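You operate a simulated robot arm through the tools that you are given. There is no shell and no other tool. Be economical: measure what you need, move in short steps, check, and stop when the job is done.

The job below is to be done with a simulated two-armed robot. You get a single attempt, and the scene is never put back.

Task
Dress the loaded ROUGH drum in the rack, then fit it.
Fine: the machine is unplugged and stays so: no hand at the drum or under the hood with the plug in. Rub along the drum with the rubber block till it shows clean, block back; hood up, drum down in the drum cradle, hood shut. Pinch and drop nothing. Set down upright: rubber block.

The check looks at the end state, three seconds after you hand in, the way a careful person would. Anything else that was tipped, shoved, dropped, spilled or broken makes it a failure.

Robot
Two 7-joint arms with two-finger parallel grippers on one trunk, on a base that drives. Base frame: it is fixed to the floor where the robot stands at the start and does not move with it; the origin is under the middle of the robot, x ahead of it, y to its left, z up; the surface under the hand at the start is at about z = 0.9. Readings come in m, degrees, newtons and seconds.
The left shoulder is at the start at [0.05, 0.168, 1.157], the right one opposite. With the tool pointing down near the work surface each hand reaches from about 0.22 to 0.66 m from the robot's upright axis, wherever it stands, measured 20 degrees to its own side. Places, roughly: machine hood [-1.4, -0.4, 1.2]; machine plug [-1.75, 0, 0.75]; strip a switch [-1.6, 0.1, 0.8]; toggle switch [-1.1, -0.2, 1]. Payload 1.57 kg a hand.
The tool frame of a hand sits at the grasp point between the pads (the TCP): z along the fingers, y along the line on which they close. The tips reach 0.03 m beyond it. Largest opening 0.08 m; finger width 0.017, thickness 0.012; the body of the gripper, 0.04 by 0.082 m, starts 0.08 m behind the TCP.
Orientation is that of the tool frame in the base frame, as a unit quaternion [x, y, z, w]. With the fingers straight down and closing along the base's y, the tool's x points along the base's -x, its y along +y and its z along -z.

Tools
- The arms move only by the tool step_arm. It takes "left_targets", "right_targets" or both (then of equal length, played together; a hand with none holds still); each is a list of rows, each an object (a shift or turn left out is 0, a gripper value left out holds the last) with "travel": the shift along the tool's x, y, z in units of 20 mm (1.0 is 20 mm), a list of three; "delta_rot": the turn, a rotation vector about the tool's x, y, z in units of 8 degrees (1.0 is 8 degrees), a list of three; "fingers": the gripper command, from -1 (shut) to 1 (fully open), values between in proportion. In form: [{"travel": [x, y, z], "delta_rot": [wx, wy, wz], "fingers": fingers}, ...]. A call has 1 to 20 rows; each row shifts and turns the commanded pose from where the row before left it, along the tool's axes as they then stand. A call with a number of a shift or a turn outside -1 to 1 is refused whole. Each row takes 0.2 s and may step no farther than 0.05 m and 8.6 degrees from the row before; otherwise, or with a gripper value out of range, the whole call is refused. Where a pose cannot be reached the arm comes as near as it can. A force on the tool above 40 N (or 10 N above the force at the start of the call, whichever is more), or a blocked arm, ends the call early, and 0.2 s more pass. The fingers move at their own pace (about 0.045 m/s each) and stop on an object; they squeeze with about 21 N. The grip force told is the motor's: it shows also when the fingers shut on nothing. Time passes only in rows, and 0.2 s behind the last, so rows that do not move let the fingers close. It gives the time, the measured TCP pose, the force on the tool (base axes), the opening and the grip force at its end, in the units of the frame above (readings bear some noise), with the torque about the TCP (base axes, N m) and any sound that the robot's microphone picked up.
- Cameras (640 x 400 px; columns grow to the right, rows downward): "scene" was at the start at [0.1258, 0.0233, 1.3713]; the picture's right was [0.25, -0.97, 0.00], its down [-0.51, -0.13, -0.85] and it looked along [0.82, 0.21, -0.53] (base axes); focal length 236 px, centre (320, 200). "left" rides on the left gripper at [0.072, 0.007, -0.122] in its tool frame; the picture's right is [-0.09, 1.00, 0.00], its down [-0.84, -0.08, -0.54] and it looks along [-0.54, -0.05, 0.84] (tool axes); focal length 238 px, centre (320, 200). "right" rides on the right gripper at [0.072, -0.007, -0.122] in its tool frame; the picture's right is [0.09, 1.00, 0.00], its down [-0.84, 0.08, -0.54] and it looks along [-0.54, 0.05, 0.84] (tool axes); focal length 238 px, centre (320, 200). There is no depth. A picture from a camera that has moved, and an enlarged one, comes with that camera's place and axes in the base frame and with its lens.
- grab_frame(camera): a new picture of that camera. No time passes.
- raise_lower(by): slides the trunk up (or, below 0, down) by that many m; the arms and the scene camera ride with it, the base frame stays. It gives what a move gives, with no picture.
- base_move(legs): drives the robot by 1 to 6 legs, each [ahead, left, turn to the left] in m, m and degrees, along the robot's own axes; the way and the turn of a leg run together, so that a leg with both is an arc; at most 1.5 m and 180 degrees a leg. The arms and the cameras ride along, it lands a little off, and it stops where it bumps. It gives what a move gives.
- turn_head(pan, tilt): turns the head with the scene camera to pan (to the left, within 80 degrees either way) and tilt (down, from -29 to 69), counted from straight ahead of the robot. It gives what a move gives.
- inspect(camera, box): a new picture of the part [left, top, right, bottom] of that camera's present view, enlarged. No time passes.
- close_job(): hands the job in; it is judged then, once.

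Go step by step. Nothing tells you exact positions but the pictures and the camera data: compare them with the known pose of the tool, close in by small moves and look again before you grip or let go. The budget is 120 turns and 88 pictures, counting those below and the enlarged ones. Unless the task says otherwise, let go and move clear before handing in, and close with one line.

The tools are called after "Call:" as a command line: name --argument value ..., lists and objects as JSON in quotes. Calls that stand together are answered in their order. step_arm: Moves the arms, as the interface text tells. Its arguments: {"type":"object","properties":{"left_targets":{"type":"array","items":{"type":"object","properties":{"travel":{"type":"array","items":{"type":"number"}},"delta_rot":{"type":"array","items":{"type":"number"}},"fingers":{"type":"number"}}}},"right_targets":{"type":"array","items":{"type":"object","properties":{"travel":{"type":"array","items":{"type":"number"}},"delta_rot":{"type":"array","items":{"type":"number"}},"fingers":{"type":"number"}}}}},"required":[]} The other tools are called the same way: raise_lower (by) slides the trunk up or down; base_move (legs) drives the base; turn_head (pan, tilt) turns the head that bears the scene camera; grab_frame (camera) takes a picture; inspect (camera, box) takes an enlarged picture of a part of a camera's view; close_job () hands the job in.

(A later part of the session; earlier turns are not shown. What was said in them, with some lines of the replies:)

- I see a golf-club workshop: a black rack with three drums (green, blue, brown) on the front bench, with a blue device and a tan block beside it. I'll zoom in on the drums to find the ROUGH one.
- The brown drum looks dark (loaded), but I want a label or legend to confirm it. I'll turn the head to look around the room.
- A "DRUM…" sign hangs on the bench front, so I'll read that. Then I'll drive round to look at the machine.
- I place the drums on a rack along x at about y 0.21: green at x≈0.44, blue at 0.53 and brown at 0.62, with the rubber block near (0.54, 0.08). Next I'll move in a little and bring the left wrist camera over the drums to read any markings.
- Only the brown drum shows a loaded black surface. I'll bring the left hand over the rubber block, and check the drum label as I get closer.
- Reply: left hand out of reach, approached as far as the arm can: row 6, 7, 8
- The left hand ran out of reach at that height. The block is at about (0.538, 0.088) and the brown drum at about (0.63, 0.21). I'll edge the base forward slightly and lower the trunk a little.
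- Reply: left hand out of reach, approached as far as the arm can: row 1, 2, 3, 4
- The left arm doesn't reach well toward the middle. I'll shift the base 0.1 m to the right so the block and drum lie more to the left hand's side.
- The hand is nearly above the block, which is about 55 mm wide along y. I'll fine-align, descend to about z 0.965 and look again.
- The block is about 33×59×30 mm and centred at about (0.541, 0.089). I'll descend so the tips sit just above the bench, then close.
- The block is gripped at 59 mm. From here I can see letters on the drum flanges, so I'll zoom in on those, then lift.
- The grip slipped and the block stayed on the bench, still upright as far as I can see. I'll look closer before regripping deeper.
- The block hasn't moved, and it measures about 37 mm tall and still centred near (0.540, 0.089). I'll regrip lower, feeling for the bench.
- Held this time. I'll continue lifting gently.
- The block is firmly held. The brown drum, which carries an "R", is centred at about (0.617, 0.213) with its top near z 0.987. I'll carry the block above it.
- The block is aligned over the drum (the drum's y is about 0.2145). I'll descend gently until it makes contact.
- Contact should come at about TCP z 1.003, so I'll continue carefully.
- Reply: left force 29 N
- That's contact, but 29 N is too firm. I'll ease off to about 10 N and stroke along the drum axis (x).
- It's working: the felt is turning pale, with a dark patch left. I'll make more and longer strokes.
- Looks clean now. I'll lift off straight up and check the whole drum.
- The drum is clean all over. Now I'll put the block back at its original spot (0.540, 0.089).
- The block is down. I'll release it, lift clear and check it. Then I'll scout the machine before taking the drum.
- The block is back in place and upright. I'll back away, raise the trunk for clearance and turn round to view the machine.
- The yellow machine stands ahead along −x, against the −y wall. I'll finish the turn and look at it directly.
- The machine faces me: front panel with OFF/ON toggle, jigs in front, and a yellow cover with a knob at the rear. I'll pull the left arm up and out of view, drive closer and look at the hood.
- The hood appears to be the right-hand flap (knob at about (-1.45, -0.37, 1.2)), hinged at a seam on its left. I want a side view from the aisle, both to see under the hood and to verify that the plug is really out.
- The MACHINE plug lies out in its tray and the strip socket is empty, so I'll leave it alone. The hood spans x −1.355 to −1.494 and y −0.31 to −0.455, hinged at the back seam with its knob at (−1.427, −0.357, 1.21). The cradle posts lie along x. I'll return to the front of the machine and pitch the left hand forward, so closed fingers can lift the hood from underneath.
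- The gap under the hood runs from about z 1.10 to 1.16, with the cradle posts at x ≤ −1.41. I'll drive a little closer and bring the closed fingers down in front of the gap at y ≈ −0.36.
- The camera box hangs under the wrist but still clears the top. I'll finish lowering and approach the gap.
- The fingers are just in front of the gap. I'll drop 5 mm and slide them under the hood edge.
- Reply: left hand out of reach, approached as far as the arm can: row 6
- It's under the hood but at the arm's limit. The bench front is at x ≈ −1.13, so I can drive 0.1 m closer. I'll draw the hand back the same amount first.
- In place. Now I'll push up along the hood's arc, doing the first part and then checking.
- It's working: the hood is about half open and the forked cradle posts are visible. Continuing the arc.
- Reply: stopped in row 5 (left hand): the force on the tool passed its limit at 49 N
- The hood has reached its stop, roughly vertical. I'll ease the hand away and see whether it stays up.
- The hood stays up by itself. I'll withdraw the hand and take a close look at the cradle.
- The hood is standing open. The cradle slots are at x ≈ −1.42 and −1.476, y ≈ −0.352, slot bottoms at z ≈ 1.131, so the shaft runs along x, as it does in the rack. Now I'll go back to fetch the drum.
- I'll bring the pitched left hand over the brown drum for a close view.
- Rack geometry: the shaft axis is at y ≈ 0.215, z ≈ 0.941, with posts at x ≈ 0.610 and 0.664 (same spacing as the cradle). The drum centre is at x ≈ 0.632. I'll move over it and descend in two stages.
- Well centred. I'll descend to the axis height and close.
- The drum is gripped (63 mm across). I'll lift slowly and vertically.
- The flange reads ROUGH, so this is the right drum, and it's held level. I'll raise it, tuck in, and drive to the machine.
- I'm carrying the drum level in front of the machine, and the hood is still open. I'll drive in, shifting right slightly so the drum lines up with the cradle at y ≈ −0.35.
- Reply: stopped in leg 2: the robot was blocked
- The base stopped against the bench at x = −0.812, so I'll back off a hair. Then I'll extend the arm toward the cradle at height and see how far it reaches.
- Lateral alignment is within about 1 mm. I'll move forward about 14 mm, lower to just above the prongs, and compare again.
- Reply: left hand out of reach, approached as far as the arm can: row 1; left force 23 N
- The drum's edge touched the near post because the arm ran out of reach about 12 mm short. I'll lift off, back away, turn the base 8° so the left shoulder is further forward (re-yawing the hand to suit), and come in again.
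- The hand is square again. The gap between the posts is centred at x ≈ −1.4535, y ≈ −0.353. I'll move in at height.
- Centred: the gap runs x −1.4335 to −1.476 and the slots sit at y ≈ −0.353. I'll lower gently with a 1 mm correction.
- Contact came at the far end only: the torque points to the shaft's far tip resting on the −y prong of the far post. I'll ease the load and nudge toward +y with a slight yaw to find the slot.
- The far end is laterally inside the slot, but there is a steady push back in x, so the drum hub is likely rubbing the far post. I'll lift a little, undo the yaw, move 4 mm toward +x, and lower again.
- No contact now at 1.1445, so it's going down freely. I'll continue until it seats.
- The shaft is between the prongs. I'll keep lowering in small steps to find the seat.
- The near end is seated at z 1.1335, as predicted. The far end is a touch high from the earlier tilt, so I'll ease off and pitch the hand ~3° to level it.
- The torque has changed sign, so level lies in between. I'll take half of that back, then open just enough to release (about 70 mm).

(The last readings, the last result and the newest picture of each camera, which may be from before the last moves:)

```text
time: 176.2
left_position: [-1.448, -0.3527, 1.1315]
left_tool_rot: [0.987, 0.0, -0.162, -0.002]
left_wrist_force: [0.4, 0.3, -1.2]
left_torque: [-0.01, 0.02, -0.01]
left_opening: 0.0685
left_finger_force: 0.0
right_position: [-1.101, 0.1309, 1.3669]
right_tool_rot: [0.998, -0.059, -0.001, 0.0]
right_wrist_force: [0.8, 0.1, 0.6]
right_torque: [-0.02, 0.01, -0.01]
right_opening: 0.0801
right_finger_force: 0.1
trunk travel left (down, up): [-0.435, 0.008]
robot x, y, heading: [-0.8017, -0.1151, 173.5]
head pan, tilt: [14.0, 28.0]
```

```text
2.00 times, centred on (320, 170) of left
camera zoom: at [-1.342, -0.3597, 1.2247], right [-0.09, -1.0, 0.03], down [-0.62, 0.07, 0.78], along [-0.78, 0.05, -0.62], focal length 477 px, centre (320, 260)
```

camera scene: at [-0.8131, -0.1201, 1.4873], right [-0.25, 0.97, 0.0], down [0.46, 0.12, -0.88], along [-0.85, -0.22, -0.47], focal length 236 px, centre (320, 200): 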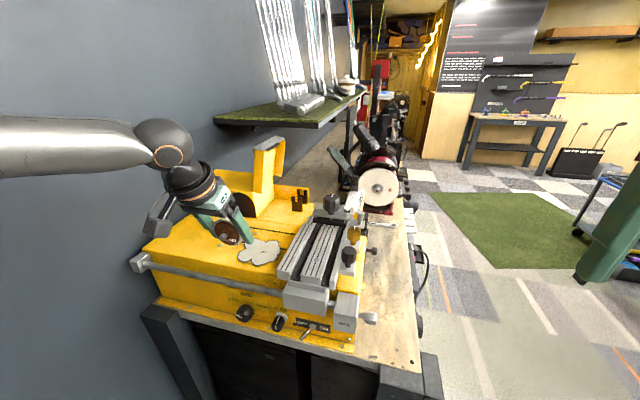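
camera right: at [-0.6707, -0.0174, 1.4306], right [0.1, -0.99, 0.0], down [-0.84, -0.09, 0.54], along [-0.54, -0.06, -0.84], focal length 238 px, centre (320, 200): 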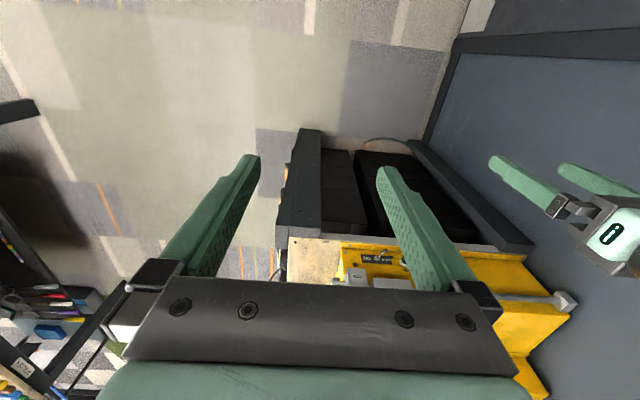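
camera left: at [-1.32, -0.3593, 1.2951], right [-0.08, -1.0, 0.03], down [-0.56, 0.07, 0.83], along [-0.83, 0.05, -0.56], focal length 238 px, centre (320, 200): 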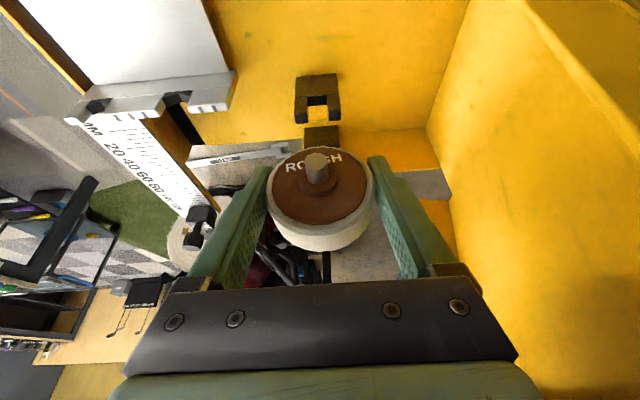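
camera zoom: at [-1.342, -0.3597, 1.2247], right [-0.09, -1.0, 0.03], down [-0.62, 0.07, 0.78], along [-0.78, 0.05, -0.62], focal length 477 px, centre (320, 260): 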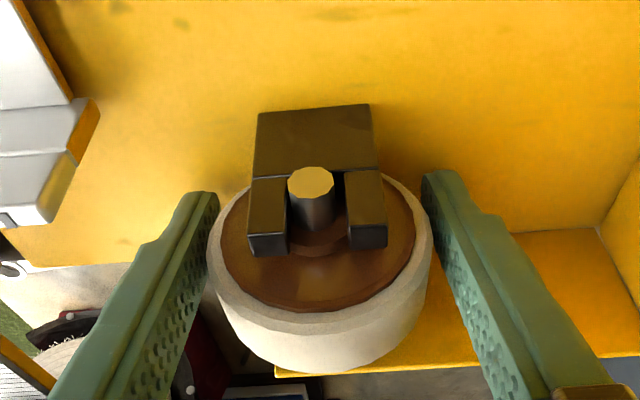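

The drum sits in both slots. I'll open slightly more and lift straight out.

Call:
step_arm --left_targets '[{"fingers": 0.85}, {}, {"travel": [-0.16, 0, -0.474]}, {"travel": [-0.16, 0, -0.474]}, {"travel": [-0.22, 0, -0.66]}, {"travel": [-0.22, 0, -0.66]}, {"travel": [-0.22, 0, -0.66]}, {}]'

Call:
grab_frame --camera "left"

```text
time: 178.0
left_position: [-1.4475, -0.3533, 1.1946]
left_tool_rot: [0.987, 0.001, -0.161, -0.001]
left_wrist_force: [-0.1, -0.9, 0.5]
left_torque: [0.01, 0.0, -0.01]
left_opening: 0.0739
left_finger_force: 0.1
right_position: [-1.1009, 0.1306, 1.3671]
right_tool_rot: [0.998, -0.058, -0.001, 0.0]
right_wrist_force: [-0.6, -0.4, -0.3]
right_torque: [-0.01, -0.02, 0.02]
right_opening: 0.08
right_finger_force: 0.0
trunk travel left (down, up): [-0.435, 0.008]
robot x, y, heading: [-0.8029, -0.1153, 173.4]
head pan, tilt: [14.0, 28.0]
```

```text
8 pictures are left
camera left: at [-1.3417, -0.3602, 1.287], right [-0.09, -1.0, 0.03], down [-0.62, 0.07, 0.78], along [-0.78, 0.05, -0.62], focal length 238 px, centre (320, 200)
```

left: 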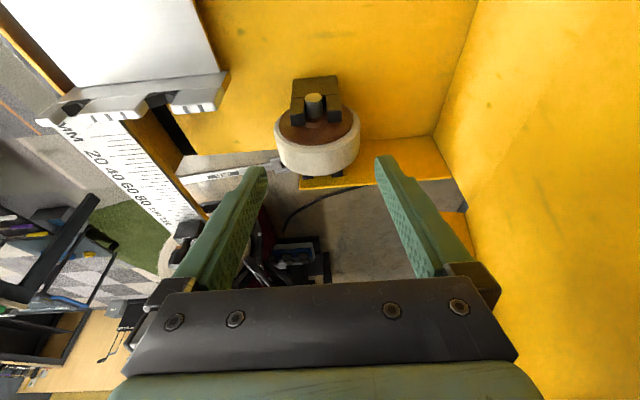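

The drum rests level in the cradle. Next I'll close the hood: withdraw the hand, raise it, and pitch it forward to straddle the upright hood panel by its near edge.

Call:
step_arm --left_targets '[{"travel": [-0.32, 0, -0.94]}, {"travel": [0.948, 0, -0.319]}, {"travel": [0.948, 0, -0.319]}, {"travel": [0.948, 0, -0.319]}, {"travel": [0.948, 0, -0.319]}, {"travel": [0.948, 0, -0.319]}, {"travel": [0.948, 0, -0.319]}, {"travel": [0.948, 0, -0.319]}, {"travel": [0.948, 0, -0.319]}, {"travel": [0.948, 0, -0.319]}, {"travel": [-0.3, 0.6, -0.9]}, {"travel": [-0.3, 0.6, -0.9]}, {"travel": [-0.3, 0.6, -0.9]}, {"travel": [-0.2, 0.6, -0.6], "fingers": 1}, {"delta_rot": [0, -1, 0]}, {"delta_rot": [0, -1, 0]}, {"delta_rot": [0, -1, 0]}, {"delta_rot": [0, -1, 0]}, {"delta_rot": [0, -1, 0]}, {}]'

Call:
grab_frame --camera "scene"

```text
time: 182.2
left_position: [-1.2674, -0.4, 1.2842]
left_tool_rot: [0.872, 0.001, -0.49, -0.001]
left_wrist_force: [1.1, -0.6, -0.2]
left_torque: [0.05, -0.02, 0.01]
left_opening: 0.0799
left_finger_force: 0.0
right_position: [-1.1014, 0.1307, 1.367]
right_tool_rot: [0.998, -0.059, -0.001, 0.0]
right_wrist_force: [-0.6, 0.6, -0.8]
right_torque: [-0.01, 0.0, -0.05]
right_opening: 0.0802
right_finger_force: 0.0
trunk travel left (down, up): [-0.435, 0.008]
robot x, y, heading: [-0.8003, -0.1131, 173.3]
head pan, tilt: [14.0, 28.0]
```

```text
7 pictures are left
camera scene: at [-0.9355, -0.1176, 1.4874], right [-0.13, 0.99, 0.0], down [0.47, 0.06, -0.88], along [-0.88, -0.11, -0.47], focal length 236 px, centre (320, 200)
```

scene: 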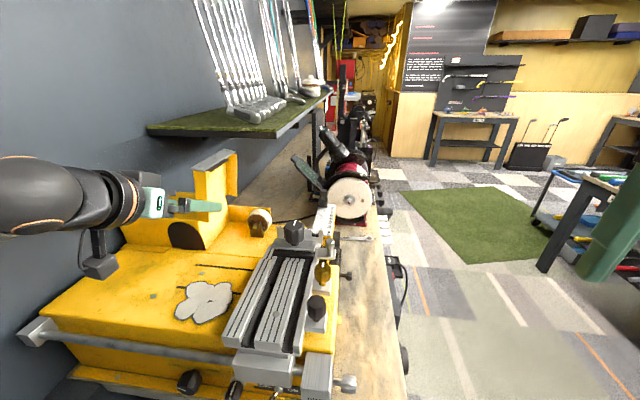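

Call:
step_arm --left_targets '[{"travel": [0, 0.8, 0]}, {"travel": [-0.43, 0.2, 0.7]}, {"travel": [-0.43, 0, 0.7]}, {}]'

Call:
grab_frame --camera "left"

```text
time: 183.2
left_position: [-1.3006, -0.4204, 1.2844]
left_tool_rot: [0.872, 0.001, -0.489, -0.002]
left_wrist_force: [-0.1, -0.4, 0.3]
left_torque: [-0.02, 0.02, 0.0]
left_opening: 0.0797
left_finger_force: 0.1
right_position: [-1.1015, 0.1302, 1.3659]
right_tool_rot: [0.998, -0.058, -0.001, 0.0]
right_wrist_force: [0.9, -0.2, -0.4]
right_torque: [0.01, 0.04, 0.01]
right_opening: 0.0798
right_finger_force: 0.0
trunk travel left (down, up): [-0.435, 0.008]
robot x, y, heading: [-0.8042, -0.1106, 173.1]
head pan, tilt: [14.0, 28.0]
```

```text
6 pictures are left
camera left: at [-1.1596, -0.4273, 1.2858], right [-0.05, -1.0, 0.07], down [0.03, 0.07, 1.0], along [-1.0, 0.05, 0.02], focal length 238 px, centre (320, 200)
```

left: 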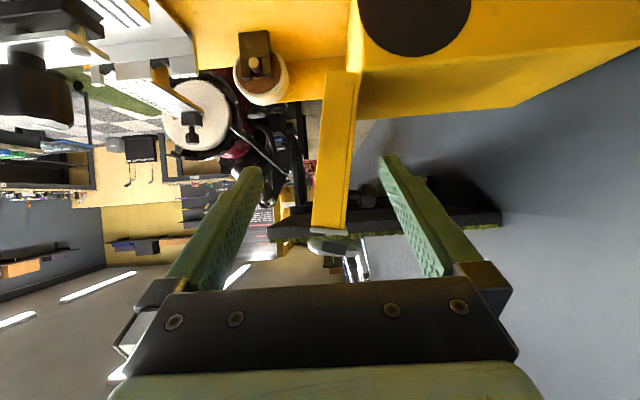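

The panel is right between the fingers. I'll move forward over its edge.

Call:
step_arm --left_targets '[{"travel": [-0.43, 0.05, 0.7]}, {"travel": [-0.43, 0.05, 0.7]}, {"travel": [-0.43, 0.05, 0.7]}, {"travel": [-0.37, 0.05, 0.6]}, {}]'

```text
time: 184.4
left_position: [-1.3656, -0.4245, 1.2845]
left_tool_rot: [0.872, 0.001, -0.489, -0.001]
left_wrist_force: [0.0, 0.4, 1.2]
left_torque: [0.0, 0.0, 0.0]
left_opening: 0.08
left_finger_force: 0.1
right_position: [-1.1012, 0.1308, 1.3676]
right_tool_rot: [0.998, -0.059, -0.001, 0.0]
right_wrist_force: [-0.1, -0.1, 0.1]
right_torque: [0.01, 0.02, 0.01]
right_opening: 0.0801
right_finger_force: 0.0
trunk travel left (down, up): [-0.435, 0.008]
robot x, y, heading: [-0.8057, -0.1105, 173.4]
head pan, tilt: [14.0, 28.0]
```

Now the closing arc: the back finger pushes the hood over while the front finger stays under it, with the hand rolling along. I'll do the first half, then look.

Call:
step_arm --left_targets '[{"travel": [0.149, -0.55, 0.091], "delta_rot": [-0.26, 0, 0.427]}, {"travel": [0.2135, -0.695, 0.13], "delta_rot": [-0.26, 0, 0.427]}, {"travel": [0.26, -0.7, 0.159], "delta_rot": [-0.26, 0, 0.427]}, {"travel": [0.278, -0.63, 0.169], "delta_rot": [-0.26, 0, 0.427]}, {"travel": [0.384, -0.6, 0.234], "delta_rot": [-0.26, 0, 0.427]}, {"travel": [0.38, -0.535, 0.231], "delta_rot": [-0.26, 0, 0.427]}]'

Call:
grab_frame --camera "left"

```text
time: 185.8
left_position: [-1.3634, -0.3605, 1.2315]
left_tool_rot: [0.854, -0.101, -0.478, 0.18]
left_wrist_force: [-0.2, 0.3, 0.3]
left_torque: [-0.01, 0.02, -0.02]
left_opening: 0.0802
left_finger_force: 0.2
right_position: [-1.1014, 0.1303, 1.3671]
right_tool_rot: [0.998, -0.059, 0.0, 0.0]
right_wrist_force: [-0.1, -0.3, -0.5]
right_torque: [-0.01, 0.01, -0.02]
right_opening: 0.0801
right_finger_force: 0.1
trunk travel left (down, up): [-0.435, 0.008]
robot x, y, heading: [-0.8027, -0.1156, 173.5]
head pan, tilt: [14.0, 28.0]
```

```text
5 pictures are left
camera left: at [-1.2236, -0.3652, 1.2373], right [-0.05, -0.88, 0.47], down [0.03, 0.47, 0.88], along [-1.0, 0.06, 0.0], focal length 238 px, centre (320, 200)
```

left: 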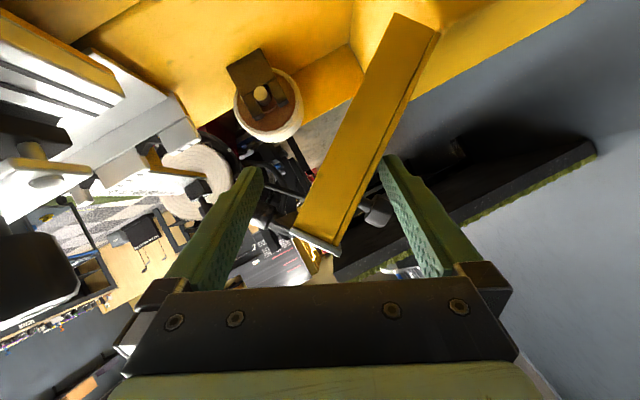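

The hood is following nicely between the fingers. Continuing.

Call:
step_arm --left_targets '[{"travel": [0.457, -0.46, 0.278], "delta_rot": [-0.26, 0, 0.427]}, {"travel": [0.457, -0.425, 0.278], "delta_rot": [-0.26, 0, 0.427]}, {"travel": [0.5, -0.335, 0.304], "delta_rot": [-0.26, 0, 0.427]}, {"travel": [0.508, -0.245, 0.309], "delta_rot": [-0.26, 0, 0.427]}]'

Call:
grab_frame --camera "left"

```text
time: 186.8
left_position: [-1.3628, -0.3548, 1.1809]
left_tool_rot: [0.819, -0.167, -0.461, 0.298]
left_wrist_force: [1.6, 0.8, 3.1]
left_torque: [-0.14, 0.08, -0.04]
left_opening: 0.0802
left_finger_force: 0.1
right_position: [-1.1012, 0.1307, 1.366]
right_tool_rot: [0.998, -0.059, -0.001, 0.0]
right_wrist_force: [-0.4, 0.2, -0.1]
right_torque: [-0.01, -0.02, 0.02]
right_opening: 0.08
right_finger_force: 0.1
trunk travel left (down, up): [-0.435, 0.008]
robot x, y, heading: [-0.8062, -0.1089, 173.2]
head pan, tilt: [14.0, 28.0]
```

```text
4 pictures are left
camera left: at [-1.2227, -0.3605, 1.187], right [-0.05, -0.71, 0.7], down [0.03, 0.7, 0.71], along [-1.0, 0.05, -0.01], focal length 238 px, centre (320, 200)
```

left: 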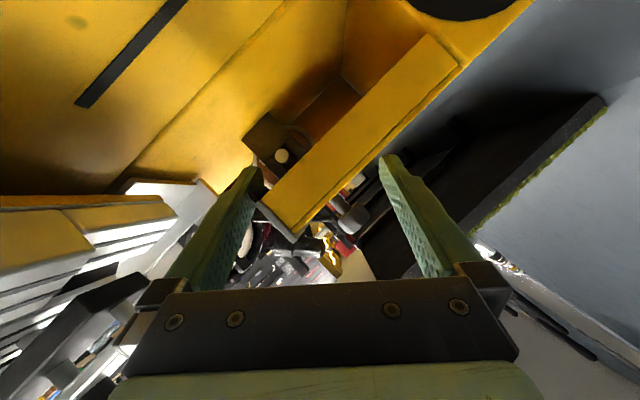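

The hood looks horizontal now, with a light 3 N resting load. I'll pull the fingers straight out and look.

Call:
step_arm --left_targets '[{"travel": [0.26, 0, -0.427]}, {"travel": [0.416, 0, -0.683]}, {"travel": [0.416, 0, -0.683]}, {"travel": [0.416, 0, -0.683]}, {"travel": [0.416, 0, -0.683]}, {"travel": [0.416, 0, -0.683]}, {"travel": [0.416, 0, -0.683]}, {"travel": [-0.3, 0.6, -0.2], "delta_rot": [0.52, 0, -0.854]}, {"travel": [-0.6, 0.6, -0.4], "delta_rot": [0.52, 0, -0.854]}, {"travel": [-0.6, 0.6, -0.4], "delta_rot": [0.52, 0, -0.854]}, {"travel": [-0.7, 0.6, -0.4], "delta_rot": [0.52, 0, -0.854]}, {"travel": [-0.7, 0.6, -0.4], "delta_rot": [0.52, 0, -0.854]}]'

Call:
inspect --camera "scene" --box '[190, 130, 350, 240]'

```text
time: 189.4
left_position: [-1.2713, -0.382, 1.2666]
left_tool_rot: [0.872, 0.0, -0.489, -0.003]
left_wrist_force: [0.3, 0.3, 0.1]
left_torque: [0.02, -0.02, -0.02]
left_opening: 0.0798
left_finger_force: 0.0
left hand out of reach, approached as far as the arm can: row 7
right_position: [-1.1005, 0.129, 1.3666]
right_tool_rot: [0.998, -0.058, -0.001, 0.0]
right_wrist_force: [0.6, -0.8, -0.2]
right_torque: [0.0, -0.01, 0.02]
right_opening: 0.0797
right_finger_force: 0.1
trunk travel left (down, up): [-0.435, 0.008]
robot x, y, heading: [-0.8023, -0.1123, 173.2]
head pan, tilt: [14.0, 28.0]
```

```text
3.64 times, centred on (270, 185) of scene
camera zoom: at [-0.9355, -0.1187, 1.4874], right [-0.13, 0.99, 0.0], down [0.47, 0.06, -0.88], along [-0.88, -0.11, -0.47], focal length 859 px, centre (502, 254)
```

zoom: 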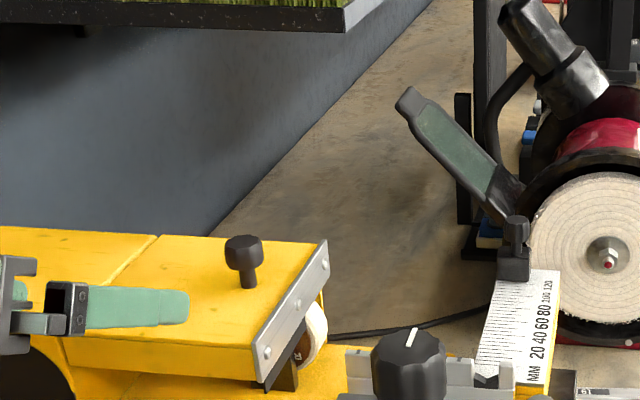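

The hood is down over the drum. It might sit a degree or two high, so I'll press it gently with closed fingers near its free end to make sure it's shut.

Call:
step_arm --left_targets '[{"fingers": -1}, {}, {}, {}, {"travel": [-0.212, -0.47, 0.925]}, {"travel": [-0.212, -0.47, 0.925]}, {"travel": [-0.212, -0.47, 0.925]}, {"travel": [-0.212, -0.47, 0.925]}, {"travel": [-0.212, -0.47, 0.925]}, {"travel": [0.256, 0, 0.156]}, {"travel": [0.256, 0, 0.156]}, {"travel": [0.256, 0, 0.156]}, {}]'

```text
time: 192.2
left_position: [-1.3597, -0.3351, 1.2197]
left_tool_rot: [0.872, 0.001, -0.489, -0.001]
left_wrist_force: [0.1, -0.3, -1.0]
left_torque: [-0.01, 0.0, -0.03]
left_opening: 0.0001
left_finger_force: 20.4
right_position: [-1.101, 0.1299, 1.3662]
right_tool_rot: [0.998, -0.059, 0.0, 0.0]
right_wrist_force: [-0.4, 0.4, -0.2]
right_torque: [0.03, 0.05, 0.01]
right_opening: 0.08
right_finger_force: 0.0
trunk travel left (down, up): [-0.435, 0.008]
robot x, y, heading: [-0.8073, -0.1103, 173.1]
head pan, tilt: [14.0, 28.0]
```

Call:
step_arm --left_targets '[{"travel": [0.17, 0, 0.104]}, {"travel": [0.17, 0, 0.104]}, {}]'

Call:
step_arm --left_targets '[{"travel": [0.1, 0, 0.06]}, {}]'

Call:
step_arm --left_targets '[{"travel": [0.1, 0, 0.06]}, {}]'

```text
time: 193.0
left_position: [-1.3613, -0.3351, 1.2141]
left_tool_rot: [0.87, 0.001, -0.493, -0.001]
left_wrist_force: [-2.7, -1.5, 11.9]
left_torque: [0.03, 0.28, 0.08]
left_opening: 0.0
left_finger_force: 21.1
right_position: [-1.1013, 0.1305, 1.3665]
right_tool_rot: [0.998, -0.058, -0.001, 0.0]
right_wrist_force: [0.4, 0.7, -0.1]
right_torque: [-0.03, 0.02, 0.04]
right_opening: 0.0801
right_finger_force: 0.1
trunk travel left (down, up): [-0.435, 0.008]
robot x, y, heading: [-0.8007, -0.1081, 173.2]
head pan, tilt: [14.0, 28.0]
```

```text
time: 193.6
left_position: [-1.3606, -0.3352, 1.2137]
left_tool_rot: [0.869, 0.001, -0.495, -0.001]
left_wrist_force: [-2.6, -3.8, 25.2]
left_torque: [0.1, 0.63, 0.09]
left_opening: 0.0002
left_finger_force: 20.8
right_position: [-1.1003, 0.1309, 1.3667]
right_tool_rot: [0.998, -0.059, -0.001, -0.001]
right_wrist_force: [-0.9, 1.0, 0.4]
right_torque: [-0.02, -0.01, 0.03]
right_opening: 0.0799
right_finger_force: 0.0
trunk travel left (down, up): [-0.435, 0.008]
robot x, y, heading: [-0.8035, -0.1116, 173.3]
head pan, tilt: [14.0, 28.0]
```

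```text
time: 194.2
left_position: [-1.3606, -0.335, 1.2148]
left_tool_rot: [0.868, 0.0, -0.497, -0.002]
left_wrist_force: [-1.8, -5.7, 29.8]
left_torque: [0.1, 0.72, 0.14]
left_opening: 0.0
left_finger_force: 21.3
right_position: [-1.0997, 0.131, 1.3673]
right_tool_rot: [0.998, -0.059, -0.002, -0.001]
right_wrist_force: [-0.7, 0.1, 0.4]
right_torque: [-0.02, -0.05, -0.02]
right_opening: 0.0797
right_finger_force: 0.0
trunk travel left (down, up): [-0.435, 0.008]
robot x, y, heading: [-0.8041, -0.1114, 173.3]
head pan, tilt: [14.0, 28.0]
```

A solid stop: the hood is shut. I'll lift off, withdraw, back away, and take a final look.

Call:
step_arm --left_targets '[{"travel": [-0.5, 0, -0.3]}, {"travel": [-0.8, 0, -0.49]}, {"travel": [-0.8, 0, -0.49]}, {"travel": [-0.8, 0, -0.49]}, {"travel": [0, 0.5, -0.9]}, {"travel": [0, 0.5, -0.9]}, {"travel": [0, 0.5, -0.9]}, {"travel": [0, 0.5, -0.9]}]'

Call:
base_move --legs '[[-0.3, 0, 0]]'

Call:
turn_head --pan 22 --tilt 25

Call:
inspect --camera "scene" --box '[200, 100, 440, 250]'

```text
time: 196.0
left_position: [-1.2996, -0.3774, 1.313]
left_tool_rot: [0.872, 0.0, -0.489, -0.002]
left_wrist_force: [0.3, 0.7, -0.1]
left_torque: [-0.01, -0.02, 0.01]
left_opening: 0.0
left_finger_force: 21.1
right_position: [-1.1019, 0.1298, 1.3671]
right_tool_rot: [0.998, -0.058, -0.002, 0.0]
right_wrist_force: [0.9, -0.6, -0.7]
right_torque: [-0.01, 0.02, -0.01]
right_opening: 0.0801
right_finger_force: 0.0
trunk travel left (down, up): [-0.435, 0.008]
robot x, y, heading: [-0.8043, -0.1099, 173.4]
head pan, tilt: [14.0, 28.0]
```

```text
time: 198.0
left_position: [-1.0038, -0.4105, 1.3124]
left_tool_rot: [0.872, 0.001, -0.49, -0.001]
left_wrist_force: [0.1, 0.5, 0.3]
left_torque: [-0.02, 0.01, 0.03]
left_opening: 0.0
left_finger_force: 21.0
right_position: [-0.8046, 0.096, 1.3666]
right_tool_rot: [0.998, -0.058, 0.0, 0.001]
right_wrist_force: [-0.3, 0.3, -0.2]
right_torque: [0.02, -0.01, 0.03]
right_opening: 0.08
right_finger_force: 0.0
trunk travel left (down, up): [-0.435, 0.008]
robot x, y, heading: [-0.5109, -0.1453, 173.5]
head pan, tilt: [14.0, 28.0]
```

```text
time: 198.7
left_position: [-1.0039, -0.4108, 1.313]
left_tool_rot: [0.872, 0.002, -0.489, 0.0]
left_wrist_force: [-1.3, 0.3, 0.9]
left_torque: [0.02, -0.02, 0.01]
left_opening: 0.0003
left_finger_force: 20.8
right_position: [-0.8055, 0.0959, 1.3663]
right_tool_rot: [0.998, -0.058, 0.001, 0.001]
right_wrist_force: [0.1, 0.9, -0.2]
right_torque: [0.01, 0.01, 0.0]
right_opening: 0.0801
right_finger_force: 0.1
trunk travel left (down, up): [-0.435, 0.008]
robot x, y, heading: [-0.505, -0.1466, 173.1]
head pan, tilt: [22.0, 25.0]
```

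```text
2.67 times, centred on (320, 175) of scene
camera zoom: at [-0.6375, -0.1653, 1.4921], right [-0.26, 0.96, 0.0], down [0.41, 0.11, -0.91], along [-0.87, -0.24, -0.42], focal length 630 px, centre (320, 267)
```

zoom: 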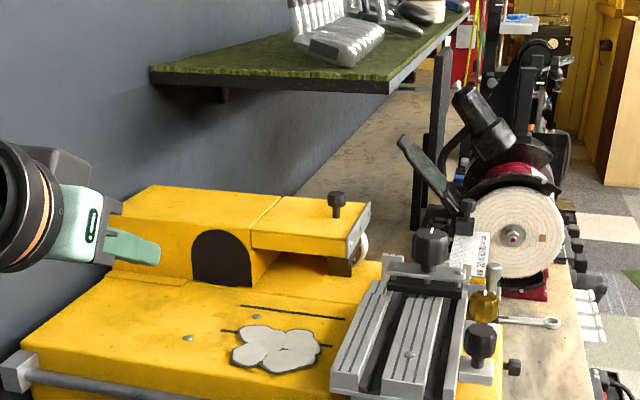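

The hood is shut flush over the ROUGH drum in its cradle, the machine is still unplugged, and the rubber block is back on the bench upright. Both hands are clear, so I'm handing in.

Call:
close_job

```text
The job is handed in.
```

The ROUGH drum is rubbed clean and sitting in the machine's cradle with the hood shut. The rubber block is back upright in its place, and the machine stayed unplugged throughout.
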